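You operate a simulated robot arm through the tools that you are given. There is no shell and no other tool.

The job below is to be done with a simulated robot arm. You get a single attempt, and the scene is never put back.

JOB
Open the cookbook on the stand at the blue tab and fetch the shaker its page names.
Fine: brass clip down to turn the pages, both clips up after; the shaker goes on the dresser top.

It is judged by the outcome, as a careful person would: the job done as asked, and still so three seconds after it is handed in. It fails if anything else is knocked over, pushed out of place, dropped, spilled or broken.

ROBOT AND FRAMES
A 7-joint arm with a two-finger parallel gripper, fixed in place. Base frame: the origin is at the foot of the arm, x ahead of it, y to its left, z up. Lengths are in mm, angles in degrees, forces in N, time in s.
With the tool pointing down near the work surface it reaches from about 100 to 640 mm from the base axis. Its first joint turns from -166.0 to 166.0 degrees. Payload 1.57 kg.
The tool frame sits at the grasp point between the pads (the TCP): z along the fingers, y along the line on which they close. The tips reach 30 mm beyond it. The gripper opens to 80 mm. The fingers are 17 mm wide and 12 mm thick; the gripper's body (40 by 82 mm) begins 80 mm behind the TCP.
Orientation is told as [roll, pitch, yaw] about the base's x, y, z axes, in that order, counted from this pose: with the fingers straight down and closing along the base's y, the tool's x points along the base's -x, its y along +y and its z along -z.

CONTROLS
- The arm moves only by the tool nudge_tool. Its arguments are lists of equal length, an entry for each row: "translation": the shift along the tool's x, y, z in cm, a list of three; "rot": the turn, a rotation vector about the tool's x, y, z in degrees, a list of three; "jaw": the closure in counts, from 0 (fully open) to 255 (shut). In form: {"translation": [[dx, dy, dz], ...], "rot": [[ax, ay, az], ...], "jaw": [jaw, ...]}. A call has 1 to 20 rows; each row shifts and turns the commanded pose from where the row before left it, along the tool's axes as they then stand. A row lasts 0.2 s, in which the tool goes at most 50 mm and 8.6 degrees; a call with a longer step from one row to the next is refused whole, and so is a gripper value outside its range. A pose out of reach is approached as far as the arm can. The call stops where the force on the tool passes 50 N (or 10 N more than at its start, if that is more) or the arm is blocked; 0.2 s more then pass. Each finger travels about 72 mm/s and halts on what it meets, pressing with about 37 N; the grip force reading is that of the motor and also rises with nothing between the fingers. The clock runs only during rows and for 0.2 s after the last one: add rows that do not move to give the fingers time. The reply holds the time, the measured pose of the TCP, the force on the tool along the base axes, the opening and the grip force, in the units named above and with some noise, with the torque about the TCP (base axes, N m) and any sound that the robot's microphone picked up.
- Cameras (640 x 400 px; columns grow to the right, rows downward): "scene" is fixed at [220.4, -651.9, 1549.2]; the picture's right is [0.90, -0.43, 0.00], its down [-0.17, -0.36, -0.92] and it looks along [0.40, 0.83, -0.39] (base axes); focal length 227 px, centre (320, 200). "wrist" rides on the gripper at [72, -7, -122] in the tool frame; the picture's right is [0.09, 1.00, 0.00], its down [-0.84, 0.08, -0.54] and it looks along [-0.54, 0.05, 0.84] (tool axes); focal length 238 px, centre (320, 200). There is no depth. A picture from a camera that has moved, and an enlarged one, comes with that camera's place and axes in the base frame and with its lens.
- get_image(camera): a new picture of that camera. It takes no simulated time.
- slide_trunk(by): slides the trunk up (or, below 0, down) by that many mm; the arm rides with it, the base frame stays. It gives what a move gives, with no picture.
- inspect(camera, box): a new picture of the part [left, top, right, bottom] of that camera's present view, enlarged. It takes no simulated time.
- close_job(): hands the job in; it is judged then, once.

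Places have to be worked out from the pictures, the camera data and where the tool is seen. Open the gripper and draw the arm clear of the work before you hand the job in, unless the task says otherwise.

The tools are called after ">>>" as name(argument=value, ...) on one line, values as JSON. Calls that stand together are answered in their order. nudge_tool: Moves the arm, as the interface text tells. Its arguments: {"type":"object","properties":{"translation":{"type":"array","items":{"type":"array","items":{"type":"number"}}},"rot":{"type":"array","items":{"type":"array","items":{"type":"number"}}},"jaw":{"type":"array","items":{"type":"number"}}},"required":["translation","rot","jaw"]} The other tools are called the same way: slide_trunk (by) slides the trunk up or down; get_image (camera) takes a picture; inspect (camera, box) takes an enlarged picture of a part of a camera's view; close_job () hands the job in.

At the start:

```text
clock: 0.0
tool_pos: [332.4, -26.8, 1521.8]
orientation: [0.0, 0.0, 0.1]
force: [0.0, -0.5, -0.1]
moment: [-0.02, 0.0, 0.01]
grip_width: 80.2
gripper_force: 0.0
trunk travel left (down, up): [-425.0, 55.0]
```

scene: 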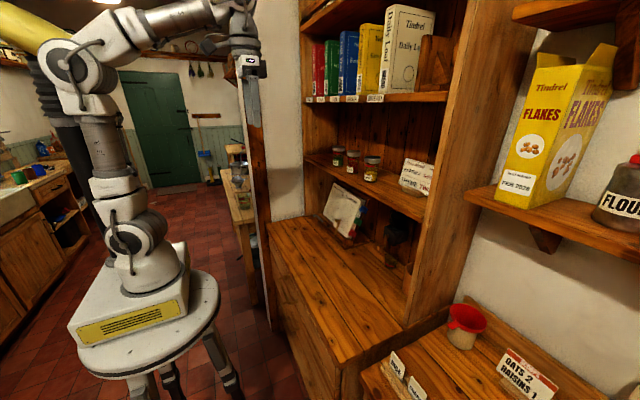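
wrist: 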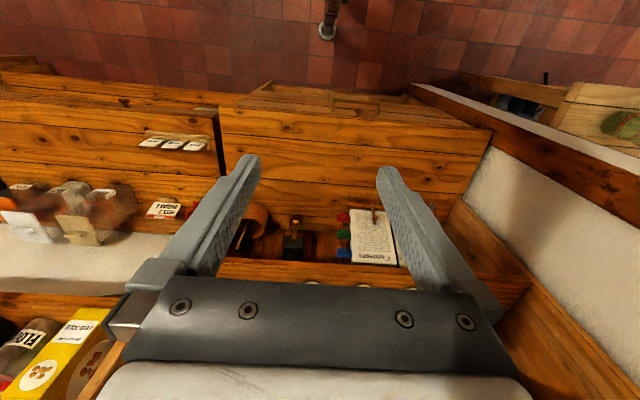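

I'll start by looking closely at the scene: the cookbook stand, the shelf with shakers, and the dresser top.

>>> inspect(camera="scene", box=[290, 130, 450, 260])

>>> inspect(camera="wrist", box=[220, 180, 440, 300])

>>> inspect(camera="scene", box=[290, 0, 450, 110])

>>> inspect(camera="scene", box=[340, 280, 580, 400])

```text
3.08 times, centred on (370, 195) of scene
camera zoom: at [220.4, -651.9, 1549.2], right [0.9, -0.43, 0.0], down [-0.17, -0.36, -0.92], along [0.4, 0.83, -0.39], focal length 699 px, centre (166, 215)
```

zoom: 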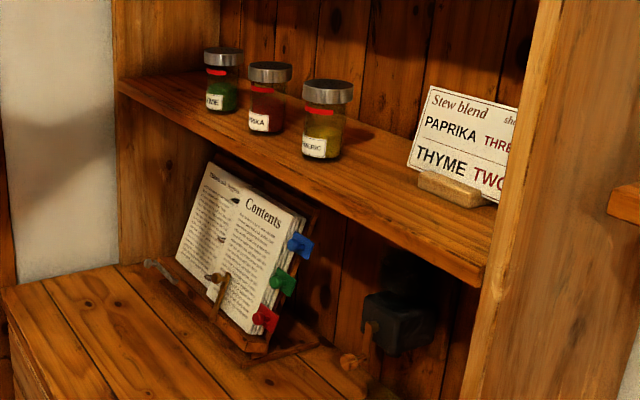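

```text
2.91 times, centred on (330, 240) of wrist
camera zoom: at [260.9, -33.8, 1643.4], right [-0.09, 1.0, 0.0], down [0.84, 0.08, 0.54], along [0.54, 0.05, -0.84], focal length 693 px, centre (291, 84)
```

zoom: 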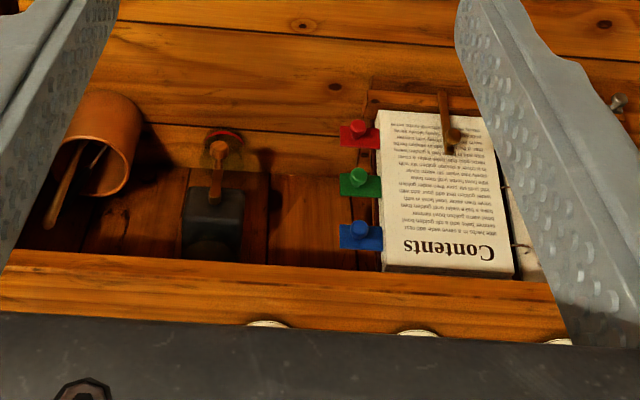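

```text
3.64 times, centred on (370, 55) of scene
camera zoom: at [220.4, -651.9, 1549.2], right [0.9, -0.43, 0.0], down [-0.17, -0.36, -0.92], along [0.4, 0.83, -0.39], focal length 826 px, centre (138, 727)
```

zoom: 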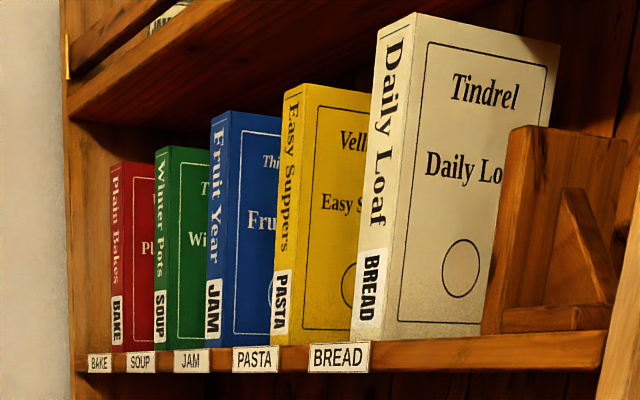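

```text
2.67 times, centred on (460, 340) of scene
camera zoom: at [220.4, -651.9, 1549.2], right [0.9, -0.43, 0.0], down [-0.17, -0.36, -0.92], along [0.4, 0.83, -0.39], focal length 606 px, centre (-53, -173)
```

zoom: 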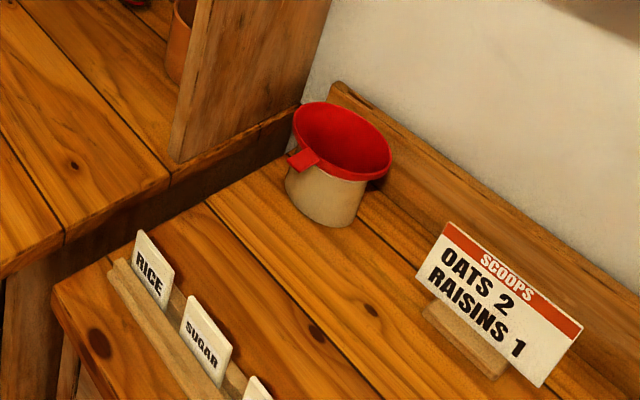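

The dresser faces the robot. I estimate the brass clip near (725, 198, 1012), the blue tab near (793, 90, 1110), and the shelf of shakers at about z 1270. I'll pitch the tool forward and lower the trunk so the wrist camera gets a frontal view of the book.

>>> nudge_tool(translation=[[0, 0, 0], [0, 0, 0], [0, 0, 0], [0, 0, 0]], rot=[[0, -8, 0], [0, -8, 0], [0, -8, 0], [0, -8, 0]], jaw=[0, 0, 0, 0])

>>> slide_trunk(by=-200)

>>> get_image(camera="wrist")

>>> get_image(camera="scene")

```text
clock: 1.0
tool_pos: [331.1, -27.6, 1521.0]
orientation: [0.0, -32.3, -0.1]
force: [0.2, -0.1, -0.8]
moment: [0.0, -0.05, 0.01]
grip_width: 80.1
gripper_force: 0.1
trunk travel left (down, up): [-425.0, 55.0]
```

```text
clock: 3.2
tool_pos: [332.6, -27.9, 1322.2]
orientation: [-0.1, -32.1, -0.1]
force: [0.5, -0.5, 0.4]
moment: [-0.05, -0.02, -0.02]
grip_width: 80.0
gripper_force: 0.0
trunk travel left (down, up): [-225.0, 255.0]
```

```text
taken
camera wrist: at [207.2, -33.8, 1386.8], right [-0.08, 1.0, -0.05], down [0.42, 0.08, 0.9], along [0.9, 0.05, -0.43], focal length 238 px, centre (320, 200)
```

wrist: 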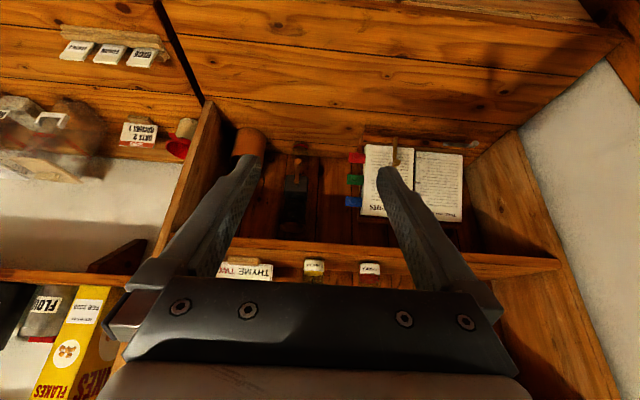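

```text
taken
```

scene: 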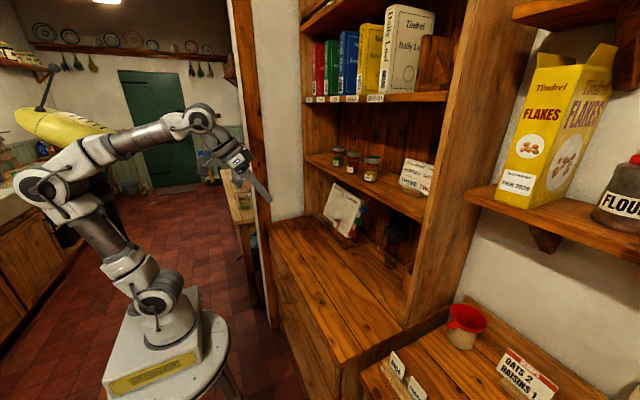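

The frontal view works. I'll roll the tool about its own axis so the camera ends up above the gripper, which gives upright pictures and clearance over the dresser top. First a quarter turn, to check the joint allows it.

>>> nudge_tool(translation=[[0, 0, 0], [0, 0, 0], [0, 0, 0], [0, 0, 0], [0, 0, 0], [0, 0, 0], [0, 0, 0], [0, 0, 0], [0, 0, 0], [0, 0, 0], [0, 0, 0]], rot=[[0, 0, 8.2], [0, 0, 8.2], [0, 0, 8.2], [0, 0, 8.2], [0, 0, 8.2], [0, 0, 8.2], [0, 0, 8.2], [0, 0, 8.2], [0, 0, 8.2], [0, 0, 8.2], [0, 0, 8]], jaw=[0, 0, 0, 0, 0, 0, 0, 0, 0, 0, 0])

>>> get_image(camera="wrist")

```text
clock: 5.6
tool_pos: [339.5, -37.6, 1308.0]
orientation: [29.8, 1.6, -91.1]
force: [-0.8, -0.6, -0.6]
moment: [-0.01, 0.04, -0.03]
grip_width: 79.8
gripper_force: 0.0
trunk travel left (down, up): [-225.0, 255.0]
```

```text
taken
camera wrist: at [275.4, 31.9, 1412.3], right [0.87, 0.06, 0.5], down [-0.22, -0.85, 0.49], along [0.45, -0.53, -0.72], focal length 238 px, centre (320, 200)
```

wrist: 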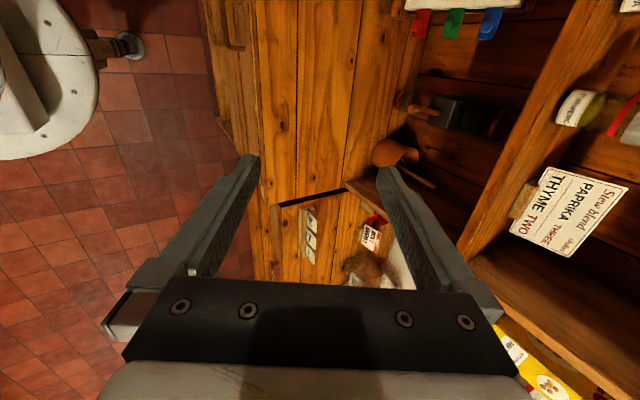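

The pose drifted a little, so I'll hold for one idle row to see whether it settles or whether a joint is limiting.

>>> nudge_tool(translation=[[0, 0, 0], [0, 0, 0], [0, 0, 0]], rot=[[0, 0, 0], [0, 0, 0], [0, 0, 0]], jaw=[0, 0, 0])

>>> get_image(camera="scene")

```text
clock: 6.4
tool_pos: [339.2, -38.5, 1307.8]
orientation: [29.9, 1.4, -90.8]
force: [-0.4, 0.8, -0.1]
moment: [-0.01, -0.02, -0.03]
grip_width: 80.2
gripper_force: 0.2
trunk travel left (down, up): [-225.0, 255.0]
```

```text
taken
```

scene: 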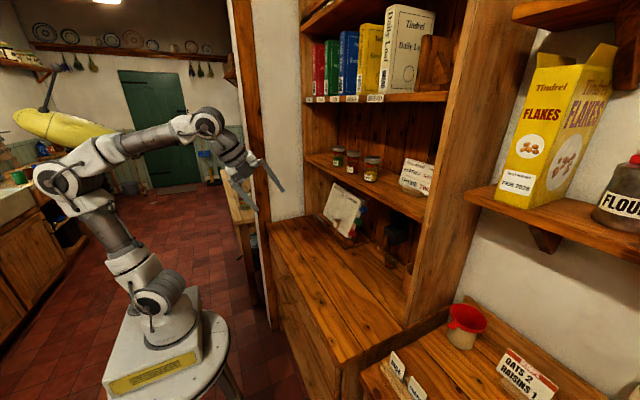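

It's stable but slightly off from commanded. I'll continue the roll a little and see whether the error grows, which would mean a joint limit.

>>> nudge_tool(translation=[[0, 0, 0], [0, 0, 0], [0, 0, 0], [0, 0, 0]], rot=[[0, 0, 8], [0, 0, 8], [0, 0, 8], [0, 0, 0]], jaw=[0, 0, 0, 0])

```text
clock: 7.6
tool_pos: [342.1, -39.8, 1301.4]
orientation: [25.6, 13.4, -112.5]
force: [-0.9, 0.3, 0.2]
moment: [0.0, -0.04, 0.01]
grip_width: 80.0
gripper_force: 0.1
trunk travel left (down, up): [-225.0, 255.0]
stopped in row 4: the arm was blocked; the commanded pose is now the measured one
```

That direction hits a joint limit, so I'll roll back the other way.

>>> nudge_tool(translation=[[0, 0, 0], [0, 0, 0], [0, 0, 0], [0, 0, 0], [0, 0, 0], [0, 0, 0], [0, 0, 0], [0, 0, 0], [0, 0, 0], [0, 0, 0], [0, 0, 0], [0, 0, 0], [0, 0, 0], [0, 0, 0], [0, 0, 0]], rot=[[0, 0, -8], [0, 0, -8], [0, 0, -8], [0, 0, -8], [0, 0, -8], [0, 0, -8], [0, 0, -8], [0, 0, -8], [0, 0, -8], [0, 0, -8], [0, 0, -8], [0, 0, -8], [0, 0, -8], [0, 0, -8], [0, 0, 0]], jaw=[0, 0, 0, 0, 0, 0, 0, 0, 0, 0, 0, 0, 0, 0, 0])

```text
clock: 10.8
tool_pos: [342.2, -39.7, 1303.0]
orientation: [3.5, -28.8, -4.3]
force: [0.9, -0.6, -1.0]
moment: [-0.03, 0.02, 0.02]
grip_width: 80.1
gripper_force: 0.0
trunk travel left (down, up): [-225.0, 255.0]
```

Back near the original roll and tracking well. I'll continue in the negative direction.

>>> nudge_tool(translation=[[0, 0, 0], [0, 0, 0], [0, 0, 0], [0, 0, 0], [0, 0, 0], [0, 0, 0], [0, 0, 0], [0, 0, 0], [0, 0, 0], [0, 0, 0], [0, 0, 0], [0, 0, 0]], rot=[[0, 0, -8], [0, 0, -8], [0, 0, -8], [0, 0, -8], [0, 0, -8], [0, 0, -8], [0, 0, -8], [0, 0, -8], [0, 0, -8], [0, 0, -8], [0, 0, -8], [0, 0, 0]], jaw=[0, 0, 0, 0, 0, 0, 0, 0, 0, 0, 0, 0])

```text
clock: 13.4
tool_pos: [342.7, -40.9, 1302.7]
orientation: [-29.0, -4.0, 85.7]
force: [0.1, 0.6, 0.0]
moment: [-0.04, -0.02, -0.02]
grip_width: 80.0
gripper_force: 0.1
trunk travel left (down, up): [-225.0, 255.0]
```

Tracking is good in this direction. I'll continue to the full half turn.

>>> nudge_tool(translation=[[0, 0, 0], [0, 0, 0], [0, 0, 0], [0, 0, 0], [0, 0, 0], [0, 0, 0], [0, 0, 0], [0, 0, 0], [0, 0, 0], [0, 0, 0], [0, 0, 0], [0, 0, 0], [0, 0, 0]], rot=[[0, 0, -8], [0, 0, -8], [0, 0, -8], [0, 0, -8], [0, 0, -8], [0, 0, -8], [0, 0, -8], [0, 0, -8], [0, 0, -8], [0, 0, -8], [0, 0, -8], [0, 0, 0], [0, 0, 0]], jaw=[0, 0, 0, 0, 0, 0, 0, 0, 0, 0, 0, 0, 0])

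>>> get_image(camera="wrist")

>>> get_image(camera="scene")

```text
clock: 16.2
tool_pos: [342.8, -39.1, 1302.5]
orientation: [-5.7, 28.5, 171.1]
force: [0.0, 1.1, 0.6]
moment: [0.0, -0.02, -0.01]
grip_width: 80.1
gripper_force: 0.0
trunk travel left (down, up): [-225.0, 255.0]
```

```text
taken
camera wrist: at [347.5, -45.5, 1443.9], right [-0.03, -1.0, -0.04], down [-1.0, 0.02, 0.07], along [-0.07, 0.04, -1.0], focal length 238 px, centre (320, 200)
```

wrist: 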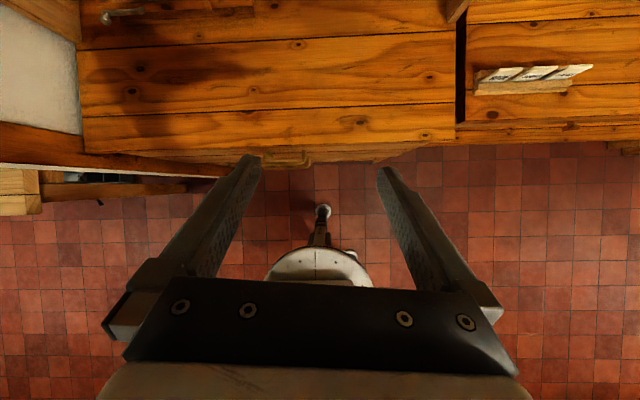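

```text
taken
```

scene: 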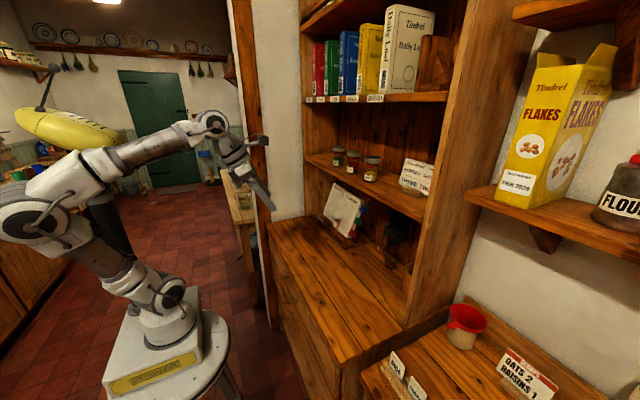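

The camera is now on the far side of the gripper and the tool axes are known. I'll square up the tool, with its closing line along base y, and pitch it to horizontal while advancing about 160 mm toward the dresser in free air.

>>> nudge_tool(translation=[[0, 0, 0], [1.75, 0, 0.97], [1.61, 0, 1.19], [1.43, 0, 1.39], [1.24, 0, 1.57], [1.02, 0, 1.72], [0.78, 0, 1.84], [0.53, 0, 1.93], [0.27, 0, 1.98], [0, 0, 0]], rot=[[-1.4, 0, -7.8], [0, 7.6, 0], [0, 7.6, 0], [0, 7.6, 0], [0, 7.6, 0], [0, 7.6, 0], [0, 7.6, 0], [0, 7.6, 0], [0, 7.6, 0], [0, 0, 0]], jaw=[0, 0, 0, 0, 0, 0, 0, 0, 0, 0])

>>> get_image(camera="wrist")

>>> get_image(camera="scene")

```text
clock: 18.4
tool_pos: [498.3, -32.8, 1314.6]
orientation: [143.7, 88.7, -36.1]
force: [0.0, 0.2, 0.8]
moment: [-0.01, -0.03, -0.01]
grip_width: 80.0
gripper_force: 0.1
trunk travel left (down, up): [-225.0, 255.0]
```

```text
taken
camera wrist: at [374.7, -25.8, 1383.3], right [0.0, -0.99, 0.11], down [-0.53, -0.09, -0.85], along [0.85, -0.05, -0.52], focal length 238 px, centre (320, 200)
```

wrist: 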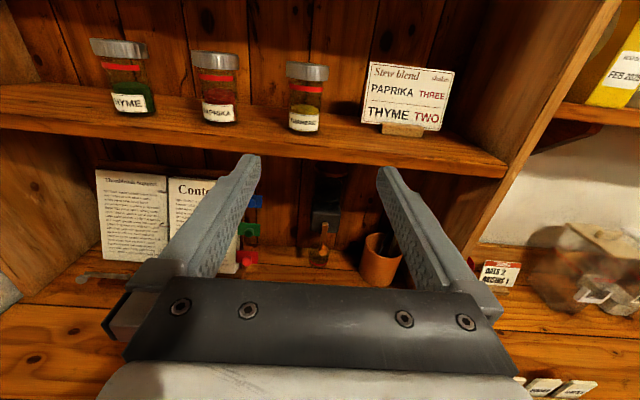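

```text
taken
```

scene: 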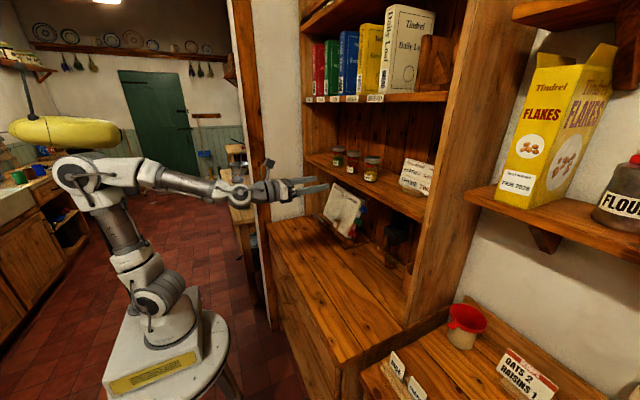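

The view is now upright. THYME, PAPRIKA and TURMERIC sit left to right on the shelf, and the "Stew blend" card is just another card. I'll lower the trunk, then move in front of the book for a close view.

>>> slide_trunk(by=-150)

>>> nudge_tool(translation=[[0, -4, 0], [0, -4, 0], [0, -4, 0], [0, -4, 0], [0, -4, 0], [0, -2, 0], [-2, 0, 1], [-2, 0, 1], [-2, 0, 1], [-2, 0, 0], [0, 0, 0]], rot=[[0, 0, 0], [0, 0, 0], [0, 0, 0], [0, 0, 0], [0, 0, 0], [0, 0, 0], [0, 0, 0], [0, 0, 0], [0, 0, 0], [0, 0, 0], [0, 0, 0]], jaw=[0, 0, 0, 0, 0, 0, 0, 0, 0, 0, 0])

>>> get_image(camera="wrist")

>>> get_image(camera="scene")

```text
clock: 20.1
tool_pos: [497.7, -37.2, 1162.2]
orientation: [143.6, 88.9, -36.3]
force: [-0.3, -1.0, 0.1]
moment: [-0.01, 0.02, -0.01]
grip_width: 79.8
gripper_force: 0.0
trunk travel left (down, up): [-75.0, 405.0]
```

```text
clock: 21.0
tool_pos: [518.1, 130.7, 1102.7]
orientation: [-51.4, 78.3, 137.7]
force: [0.4, 0.2, -0.3]
moment: [0.0, 0.01, 0.01]
grip_width: 80.1
gripper_force: 0.1
trunk travel left (down, up): [-75.0, 405.0]
stopped in row 4: the arm was blocked; the commanded pose is now the measured one
```

```text
taken
camera wrist: at [410.3, 106.9, 1189.2], right [0.16, -0.98, -0.07], down [-0.65, -0.05, -0.76], along [0.75, 0.17, -0.64], focal length 238 px, centre (320, 200)
```

wrist: 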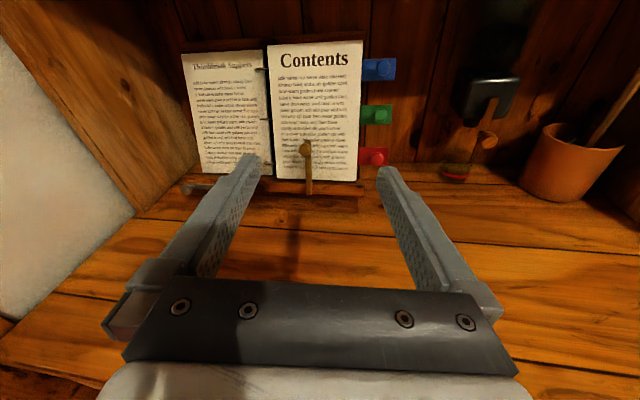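

```text
taken
```

scene: 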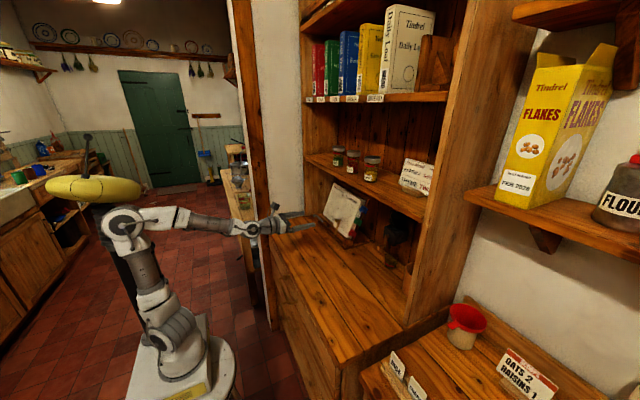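

The arm met a joint limit partway and the tool tilted somewhat, but nothing was touched. The view of the book is good from here, so I'll zoom in on it.

>>> inspect(camera="wrist", box=[170, 30, 410, 210])

>>> inspect(camera="wrist", box=[250, 120, 410, 210])

>>> inspect(camera="wrist", box=[340, 40, 440, 180])

>>> inspect(camera="scene", box=[310, 170, 400, 260])

```text
2.22 times, centred on (290, 120) of wrist
camera zoom: at [410.3, 106.9, 1189.2], right [0.16, -0.98, -0.07], down [-0.65, -0.05, -0.76], along [0.75, 0.17, -0.64], focal length 530 px, centre (387, 378)
```

zoom: 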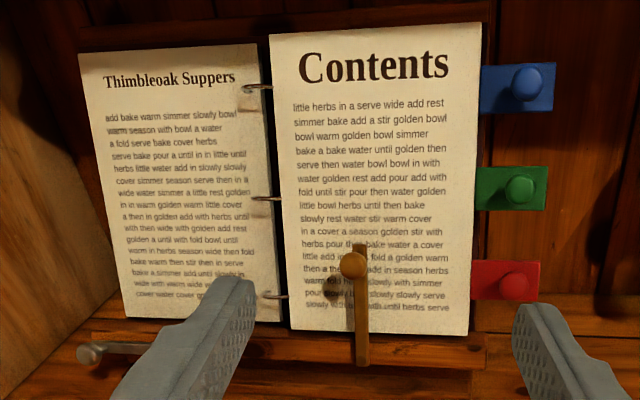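

```text
4.00 times, centred on (330, 165) of wrist
camera zoom: at [410.3, 106.9, 1189.2], right [0.16, -0.98, -0.07], down [-0.65, -0.05, -0.76], along [0.75, 0.17, -0.64], focal length 953 px, centre (280, 340)
```

zoom: 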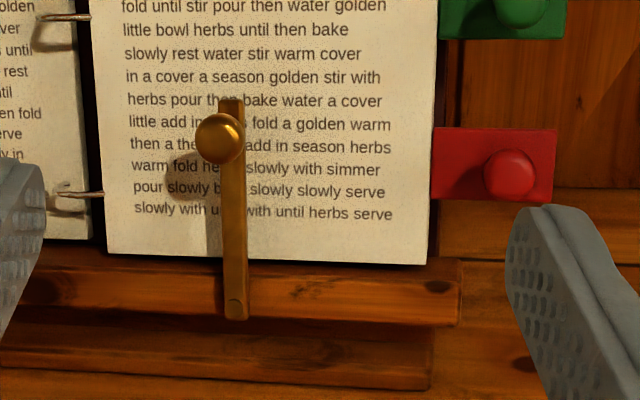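

```text
2.86 times, centred on (390, 110) of wrist
camera zoom: at [410.3, 106.9, 1189.2], right [0.16, -0.98, -0.07], down [-0.65, -0.05, -0.76], along [0.75, 0.17, -0.64], focal length 681 px, centre (120, 457)
```

zoom: 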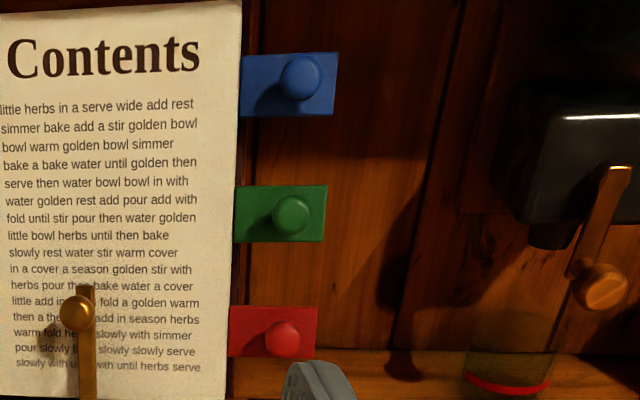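

```text
4.44 times, centred on (355, 215) of scene
camera zoom: at [220.4, -651.9, 1549.2], right [0.9, -0.43, 0.0], down [-0.17, -0.36, -0.92], along [0.4, 0.83, -0.39], focal length 1010 px, centre (164, 133)
```

zoom: 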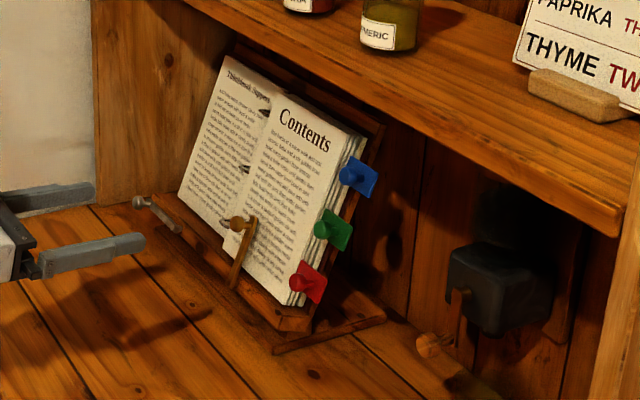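

The book is ring-bound with stacked leaves. The brass clip is up on the right page, pivoting on the ledge at about (714, 192, 948) with its knob near (716, 191, 1027). The steel clip lies flat, pointing left along the ledge. I'll roll the tool +90° to get off the joint limit and look at the tab edges from the right side.

>>> nudge_tool(translation=[[0, 0, 0], [0, 0, 0], [0, 0, 0], [0, 0, 0], [0, 0, 0], [0, 0, 0], [0, 0, 0], [0, 0, 0], [0, 0, 0], [0, 0, 0], [0, 0, 0], [0, 0, 0]], rot=[[0, 0, 8.2], [0, 0, 8.2], [0, 0, 8.2], [0, 0, 8.2], [0, 0, 8.2], [0, 0, 8.2], [0, 0, 8.2], [0, 0, 8.2], [0, 0, 8.2], [0, 0, 8.2], [0, 0, 8.2], [0, 0, 0]], jaw=[0, 0, 0, 0, 0, 0, 0, 0, 0, 0, 0, 0])

>>> get_image(camera="wrist")

>>> get_image(camera="scene")

```text
clock: 23.6
tool_pos: [509.3, 136.5, 1120.6]
orientation: [-84.9, -7.5, 98.8]
force: [0.9, -0.4, 0.5]
moment: [-0.05, 0.03, 0.0]
grip_width: 79.6
gripper_force: 0.1
trunk travel left (down, up): [-75.0, 405.0]
```

```text
taken
camera wrist: at [401.6, 45.0, 1128.4], right [-0.09, 0.03, -1.0], down [-0.67, 0.74, 0.08], along [0.74, 0.67, -0.05], focal length 238 px, centre (320, 200)
```

wrist: 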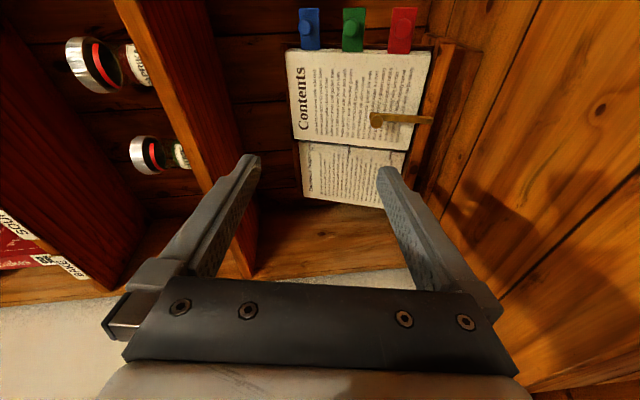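

```text
taken
```

scene: 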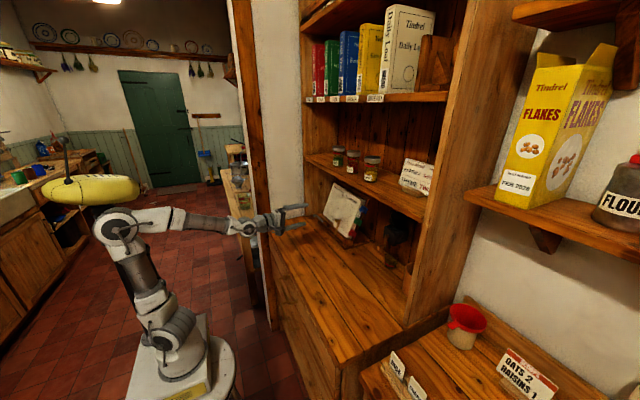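

This pose tracks well. I'll square it up, with the tool pointing forward and closing vertically, and move right and forward so the camera looks at the tab edges from the side.

>>> nudge_tool(translation=[[0, 0, 0], [0, 0, 0], [2.32, 0.9, 2.62], [2.32, 0.9, 2.62], [2.32, 0.9, 2.62], [2.32, 0.9, 2.62], [2.32, 0.9, 2.62], [0, 0, 0]], rot=[[2.75, 4.55, -3.6], [2.75, 4.55, -3.6], [0, 0, 0], [0, 0, 0], [0, 0, 0], [0, 0, 0], [0, 0, 0], [0, 0, 0]], jaw=[0, 0, 0, 0, 0, 0, 0, 0])

>>> get_image(camera="wrist")

>>> inspect(camera="wrist", box=[240, 90, 400, 220])

```text
clock: 25.4
tool_pos: [649.0, 13.1, 1048.9]
orientation: [-87.4, -1.3, 89.8]
force: [0.1, -0.1, -1.2]
moment: [0.0, 0.0, -0.04]
grip_width: 79.8
gripper_force: 0.2
trunk travel left (down, up): [-75.0, 405.0]
```

```text
taken
camera wrist: at [526.6, -58.8, 1059.0], right [-0.05, -0.07, -1.0], down [-0.54, 0.84, -0.03], along [0.84, 0.54, -0.08], focal length 238 px, centre (320, 200)
```

wrist: 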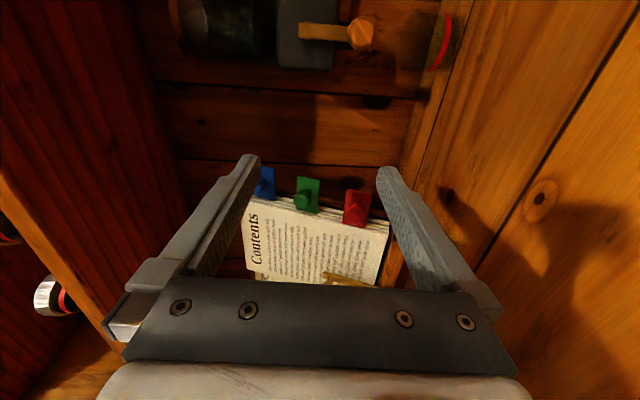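

```text
3.08 times, centred on (320, 155) of wrist
camera zoom: at [526.6, -58.8, 1059.0], right [-0.05, -0.07, -1.0], down [-0.54, 0.84, -0.03], along [0.84, 0.54, -0.08], focal length 733 px, centre (320, 338)
```

zoom: 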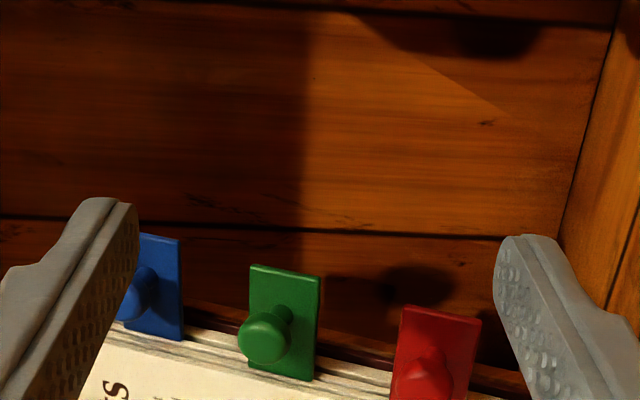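

I can see the leaf edges. I'll zoom in to learn which leaf each tab belongs to.

>>> inspect(camera="wrist", box=[245, 160, 395, 220])

>>> inspect(camera="wrist", box=[250, 180, 330, 225])

>>> inspect(camera="wrist", box=[310, 180, 400, 290])

>>> inspect(camera="wrist", box=[270, 0, 480, 100])

```text
4.27 times, centred on (320, 190) of wrist
camera zoom: at [526.6, -58.8, 1059.0], right [-0.05, -0.07, -1.0], down [-0.54, 0.84, -0.03], along [0.84, 0.54, -0.08], focal length 1017 px, centre (320, 243)
```

zoom: 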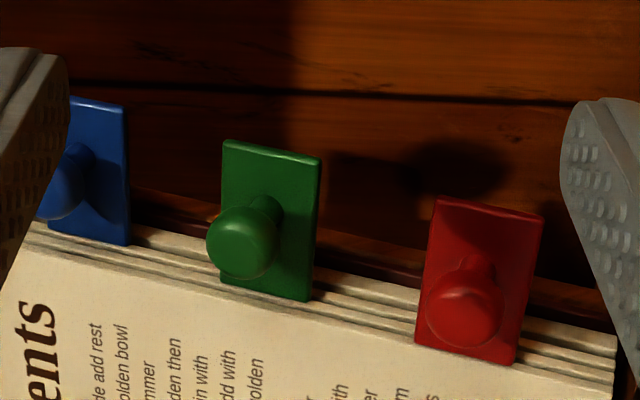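

```text
8.00 times, centred on (290, 202) of wrist
camera zoom: at [526.6, -58.8, 1059.0], right [-0.05, -0.07, -1.0], down [-0.54, 0.84, -0.03], along [0.84, 0.54, -0.08], focal length 1907 px, centre (560, 180)
```

zoom: 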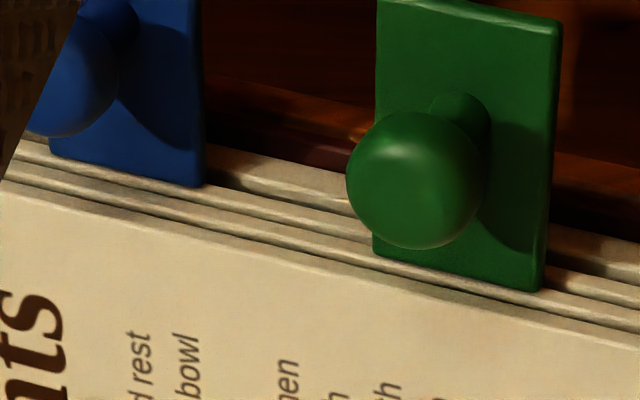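

```text
3.64 times, centred on (355, 235) of wrist
camera zoom: at [526.6, -58.8, 1059.0], right [-0.05, -0.07, -1.0], down [-0.54, 0.84, -0.03], along [0.84, 0.54, -0.08], focal length 867 px, centre (193, 73)
```

zoom: 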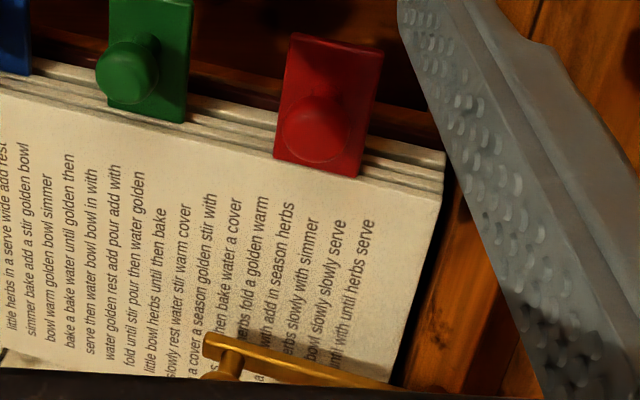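

```text
3.05 times, centred on (375, 50) of wrist
camera zoom: at [526.6, -58.8, 1059.0], right [-0.05, -0.07, -1.0], down [-0.54, 0.84, -0.03], along [0.84, 0.54, -0.08], focal length 726 px, centre (152, 657)
```

zoom: 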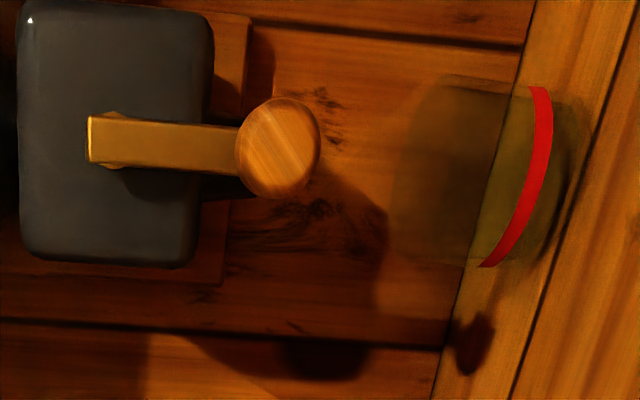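

Tabs belong to separate leaves, ordered red (Contents leaf), then green, then blue. Now the brass clip: I'll tilt the tool to be normal to the page (about 18° down), close the fingers into a poker, and move left of the clip while staying in front of it.

>>> nudge_tool(translation=[[0, 0, 0], [0, 0, 0], [-3.48, 0, 0], [-3.48, 0, 0], [-3.48, 0, 0], [-3.48, 0, 0], [-3.48, 0, 0], [-3.48, 0.57, 0], [0, 0, 0], [0, 0, 0]], rot=[[-7.6, 0, -0.6], [-7.6, 0, -0.6], [0, 0, 0], [0, 0, 0], [0, 0, 0], [0, 0, 0], [0, 0, 0], [0, 0, 0], [0, 0, 0], [0, 0, 0]], jaw=[0, 0, 255, 255, 255, 255, 255, 255, 255, 255])

>>> get_image(camera="wrist")

>>> inspect(camera="scene", box=[270, 170, 400, 270])

```text
clock: 27.6
tool_pos: [645.9, 221.2, 1043.9]
orientation: [-72.2, -0.1, 90.0]
force: [-0.5, 0.0, -0.1]
moment: [-0.01, -0.02, -0.03]
grip_width: 0.4
gripper_force: 21.4
trunk travel left (down, up): [-75.0, 405.0]
```

```text
taken
camera wrist: at [532.5, 149.8, 1087.8], right [-0.3, -0.09, -0.95], down [-0.54, 0.84, 0.09], along [0.79, 0.54, -0.3], focal length 238 px, centre (320, 200)
```

wrist: 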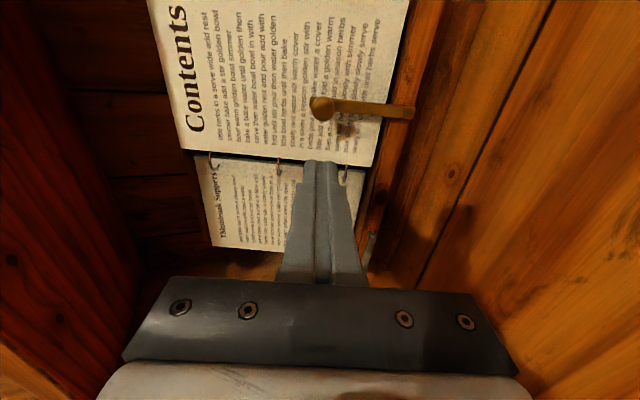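

```text
4.00 times, centred on (335, 220) of scene
camera zoom: at [220.4, -651.9, 1549.2], right [0.9, -0.43, 0.0], down [-0.17, -0.36, -0.92], along [0.4, 0.83, -0.39], focal length 909 px, centre (260, 120)
```

zoom: 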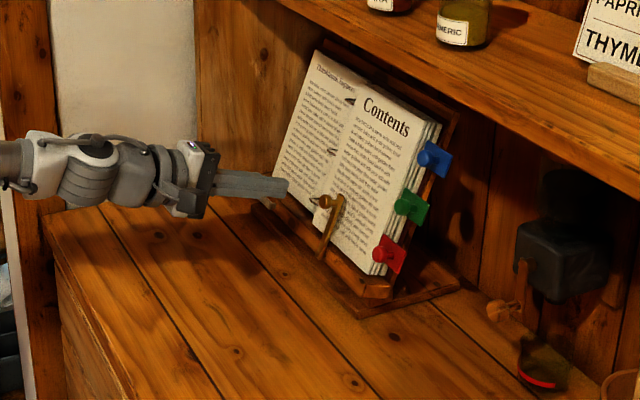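

Positions are confirmed: knob about (714, 189, 1028), pivot about (711, 190, 950). The poker is to its left, so I'll advance along the page normal until the tip is beside the knob's peg.

>>> nudge_tool(translation=[[0, 0, 2.65], [0, -0.1, 2.6], [0, 0, 0]], rot=[[0, 0, 0], [0, 0, 0], [0, 0, 0]], jaw=[255, 255, 255])

>>> get_image(camera="wrist")

>>> inspect(camera="scene", box=[310, 170, 390, 260])

```text
clock: 28.4
tool_pos: [697.3, 222.0, 1029.5]
orientation: [-72.3, 0.0, 90.0]
force: [0.0, -0.2, -1.0]
moment: [0.0, -0.01, 0.0]
grip_width: 0.2
gripper_force: 21.6
trunk travel left (down, up): [-75.0, 405.0]
```

```text
taken
camera wrist: at [582.9, 150.4, 1072.3], right [-0.3, -0.09, -0.95], down [-0.54, 0.84, 0.09], along [0.78, 0.54, -0.3], focal length 238 px, centre (320, 200)
```

wrist: 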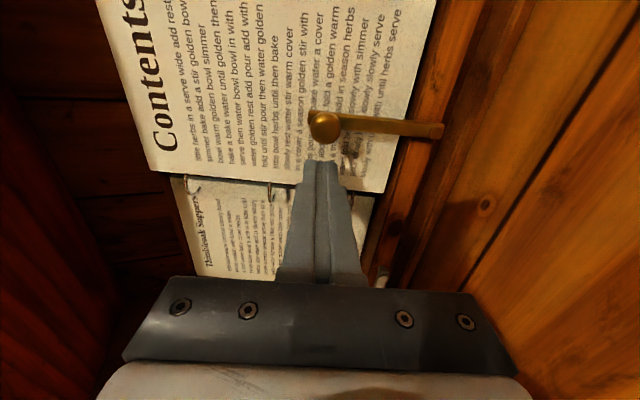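

```text
4.44 times, centred on (350, 215) of scene
camera zoom: at [220.4, -651.9, 1549.2], right [0.9, -0.43, 0.0], down [-0.17, -0.36, -0.92], along [0.4, 0.83, -0.39], focal length 1010 px, centre (187, 133)
```

zoom: 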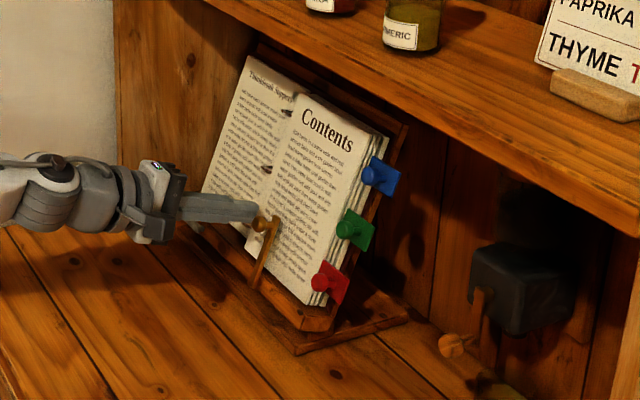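

The fingertip is beside the knob with the page well behind it. I'll push gently toward the right.

>>> nudge_tool(translation=[[0.9, 0, 0], [0.9, 0, 0], [0.5, -0.05, 0], [0.5, -0.05, 0]], rot=[[0, 0, 0], [0, 0, 0], [0, 0, 0], [0, 0, 0]], jaw=[255, 255, 255, 255])

>>> get_image(camera="wrist")

```text
clock: 29.4
tool_pos: [696.3, 194.0, 1030.7]
orientation: [-72.3, -0.1, 90.0]
force: [0.5, 0.0, 0.8]
moment: [-0.04, 0.02, -0.03]
grip_width: 0.1
gripper_force: 21.4
trunk travel left (down, up): [-75.0, 405.0]
```

```text
taken
camera wrist: at [582.9, 122.1, 1073.7], right [-0.3, -0.09, -0.95], down [-0.54, 0.84, 0.09], along [0.79, 0.54, -0.3], focal length 238 px, centre (320, 200)
```

wrist: 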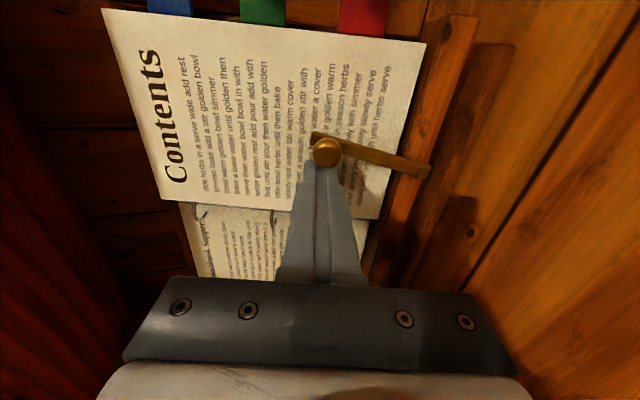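

The clip swings freely to the right. I'll follow its arc to about 60°.

>>> nudge_tool(translation=[[1.35, 0.06, 0], [0.94, 0.19, 0], [0.86, 0.31, 0], [0.88, 0.43, 0], [0.77, 0.52, 0], [0.71, 0.64, 0], [0, 0, 0]], rot=[[0, 0, 0], [0, 0, 0], [0, 0, 0], [0, 0, 0], [0, 0, 0], [0, 0, 0], [0, 0, 0]], jaw=[255, 255, 255, 255, 255, 255, 255])

>>> get_image(camera="wrist")

```text
clock: 31.0
tool_pos: [689.5, 139.0, 1010.5]
orientation: [-72.2, -0.1, 89.9]
force: [-0.1, 0.4, 0.0]
moment: [0.01, -0.01, 0.0]
grip_width: 0.0
gripper_force: 21.4
trunk travel left (down, up): [-75.0, 405.0]
```

```text
taken
camera wrist: at [576.4, 67.2, 1053.2], right [-0.3, -0.09, -0.95], down [-0.54, 0.84, 0.09], along [0.79, 0.54, -0.3], focal length 238 px, centre (320, 200)
```

wrist: 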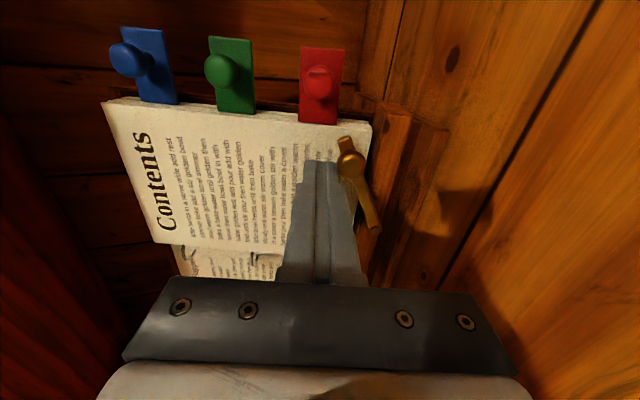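

About 65° down and still smooth. I'll continue pressing it down to the ledge in small steps.

>>> nudge_tool(translation=[[0.62, 0.71, 0], [0.51, 0.8, 0], [0.31, 0.6, 0], [0.2, 0.55, 0], [0.1, 0.4, 0]], rot=[[0, 0, 0], [0, 0, 0], [0, 0, 0], [0, 0, 0], [0, 0, 0]], jaw=[255, 255, 255, 255, 255])

>>> get_image(camera="wrist")

>>> inspect(camera="scene", box=[310, 170, 390, 260])

```text
clock: 32.2
tool_pos: [681.2, 122.3, 981.2]
orientation: [-72.2, -0.2, 90.0]
force: [0.1, 0.1, 0.6]
moment: [-0.02, -0.03, -0.01]
grip_width: 0.1
gripper_force: 21.2
trunk travel left (down, up): [-75.0, 405.0]
```

```text
taken
camera wrist: at [566.9, 49.8, 1023.9], right [-0.3, -0.09, -0.95], down [-0.54, 0.84, 0.09], along [0.79, 0.54, -0.3], focal length 238 px, centre (320, 200)
```

wrist: 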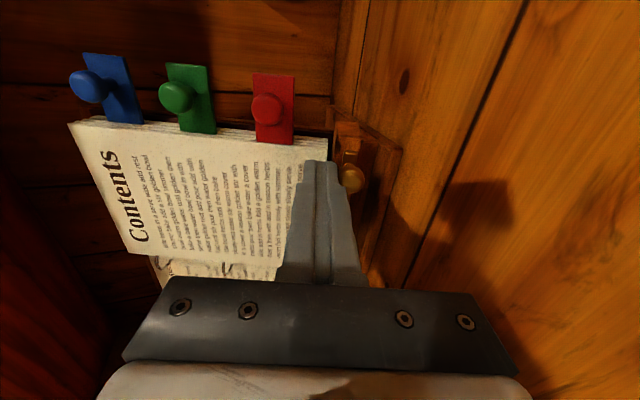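

```text
4.44 times, centred on (350, 215) of scene
camera zoom: at [220.4, -651.9, 1549.2], right [0.9, -0.43, 0.0], down [-0.17, -0.36, -0.92], along [0.4, 0.83, -0.39], focal length 1010 px, centre (187, 133)
```

zoom: 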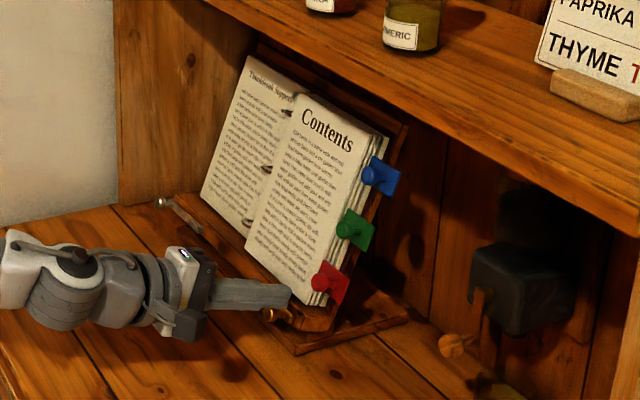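

The brass clip is nearly flat along the ledge. I'll press a couple more millimetres to seat it, then back straight out along the tool axis.

>>> nudge_tool(translation=[[0, 0.25, 0], [0, 0.2, 0], [0, -0.3, 0], [0, 0, -3], [0, 0, -3], [0, 0, 0]], rot=[[0, 0, 0], [0, 0, 0], [0, 0, 0], [0, 0, 0], [0, 0, 0], [0, 0, 0]], jaw=[255, 255, 255, 255, 255, 255])

>>> get_image(camera="wrist")

>>> inspect(camera="scene", box=[310, 170, 390, 260])

```text
clock: 33.6
tool_pos: [622.7, 121.6, 997.9]
orientation: [-72.2, -0.1, 90.0]
force: [-0.5, -0.2, -0.5]
moment: [-0.01, -0.03, -0.01]
grip_width: 0.0
gripper_force: 21.2
trunk travel left (down, up): [-75.0, 405.0]
```

```text
taken
camera wrist: at [508.8, 49.8, 1040.8], right [-0.3, -0.09, -0.95], down [-0.54, 0.84, 0.09], along [0.78, 0.54, -0.3], focal length 238 px, centre (320, 200)
```

wrist: 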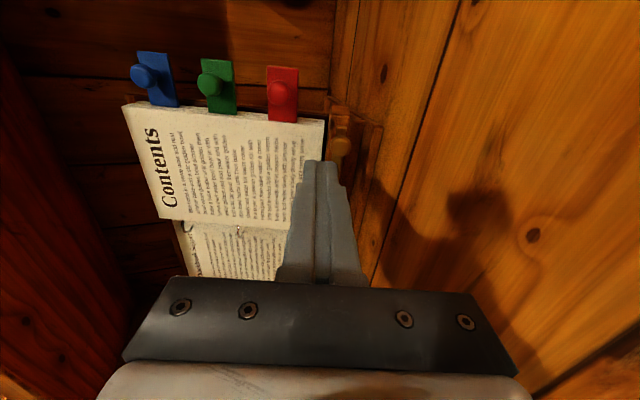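

```text
4.44 times, centred on (350, 215) of scene
camera zoom: at [220.4, -651.9, 1549.2], right [0.9, -0.43, 0.0], down [-0.17, -0.36, -0.92], along [0.4, 0.83, -0.39], focal length 1010 px, centre (187, 133)
```

zoom: 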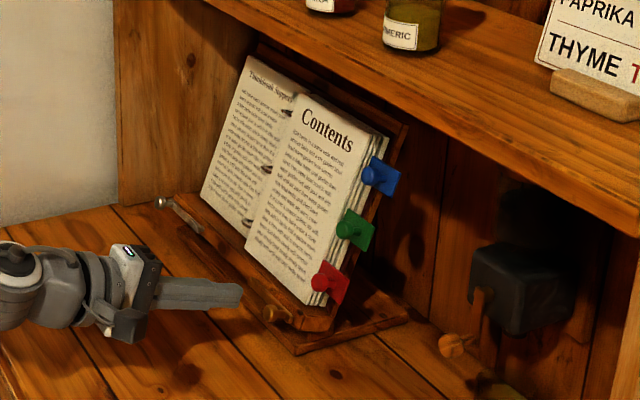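

The brass clip is down. Next I'll pre-position in front of the red tab's knob, since the Contents leaf is on top, with the jaw half open and closing along the page's vertical so the knob can pivot in the grip.

>>> nudge_tool(translation=[[1.2, -1.4, 0], [1.2, -1.4, 0.5], [1.16, -1.33, 0.8], [0, 0, 0.8], [0, 0, 0], [0, 0, 0]], rot=[[0, 0, 0], [0, 0, 0], [0, 0, 0], [0, 0, 0], [0, 0, 0], [0, 0, 0]], jaw=[128, 128, 128, 128, 128, 128])

>>> get_image(camera="wrist")

>>> inspect(camera="scene", box=[310, 170, 390, 260])

```text
clock: 35.0
tool_pos: [655.5, 86.7, 1031.0]
orientation: [-72.2, -0.1, 90.0]
force: [0.1, 0.6, 0.0]
moment: [0.01, 0.0, -0.01]
grip_width: 39.8
gripper_force: 0.1
trunk travel left (down, up): [-75.0, 405.0]
```

```text
taken
camera wrist: at [542.0, 14.2, 1073.6], right [-0.3, -0.09, -0.95], down [-0.54, 0.84, 0.09], along [0.78, 0.54, -0.3], focal length 238 px, centre (320, 200)
```

wrist: 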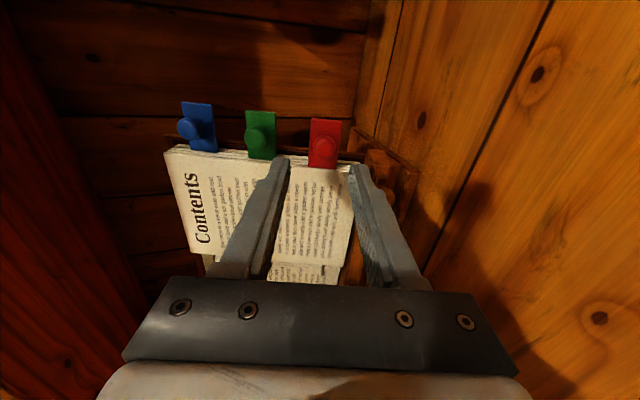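

```text
4.44 times, centred on (350, 215) of scene
camera zoom: at [220.4, -651.9, 1549.2], right [0.9, -0.43, 0.0], down [-0.17, -0.36, -0.92], along [0.4, 0.83, -0.39], focal length 1010 px, centre (187, 133)
```

zoom: 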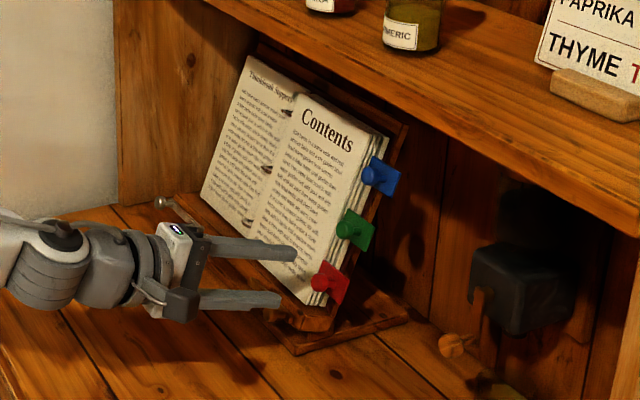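

The red knob lines up with the tool axis to within about 2 mm. I'll advance most of the way with the jaw around it, then check.

>>> nudge_tool(translation=[[0, 0.2, 2], [0, 0, 2], [0, 0, 0]], rot=[[0, 0, 0], [0, 0, 0], [0, 0, 0]], jaw=[128, 128, 128])

>>> inspect(camera="wrist", box=[220, 80, 420, 220])

>>> inspect(camera="scene", box=[325, 190, 385, 250])

```text
clock: 35.8
tool_pos: [693.3, 86.6, 1016.4]
orientation: [-72.2, -0.1, 90.0]
force: [0.2, 0.0, 0.2]
moment: [0.02, 0.03, -0.01]
grip_width: 39.8
gripper_force: 0.1
trunk travel left (down, up): [-75.0, 405.0]
```

```text
2.86 times, centred on (320, 150) of wrist
camera zoom: at [579.4, 13.9, 1059.5], right [-0.3, -0.09, -0.95], down [-0.54, 0.84, 0.09], along [0.79, 0.54, -0.3], focal length 681 px, centre (320, 343)
```

zoom: 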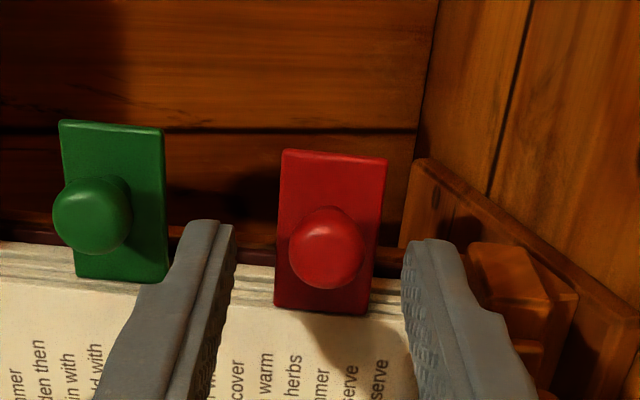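

```text
6.67 times, centred on (355, 220) of scene
camera zoom: at [220.4, -651.9, 1549.2], right [0.9, -0.43, 0.0], down [-0.17, -0.36, -0.92], along [0.4, 0.83, -0.39], focal length 1515 px, centre (87, 67)
```

zoom: 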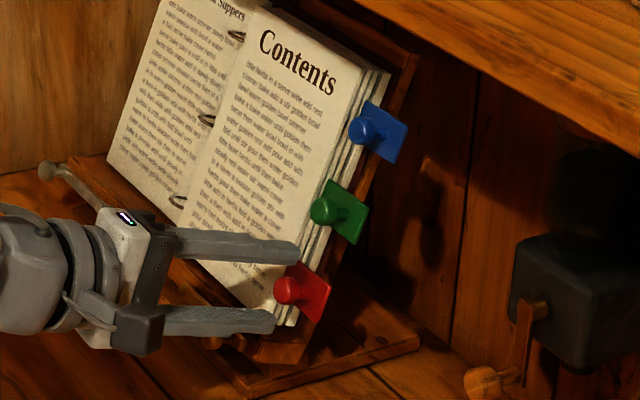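

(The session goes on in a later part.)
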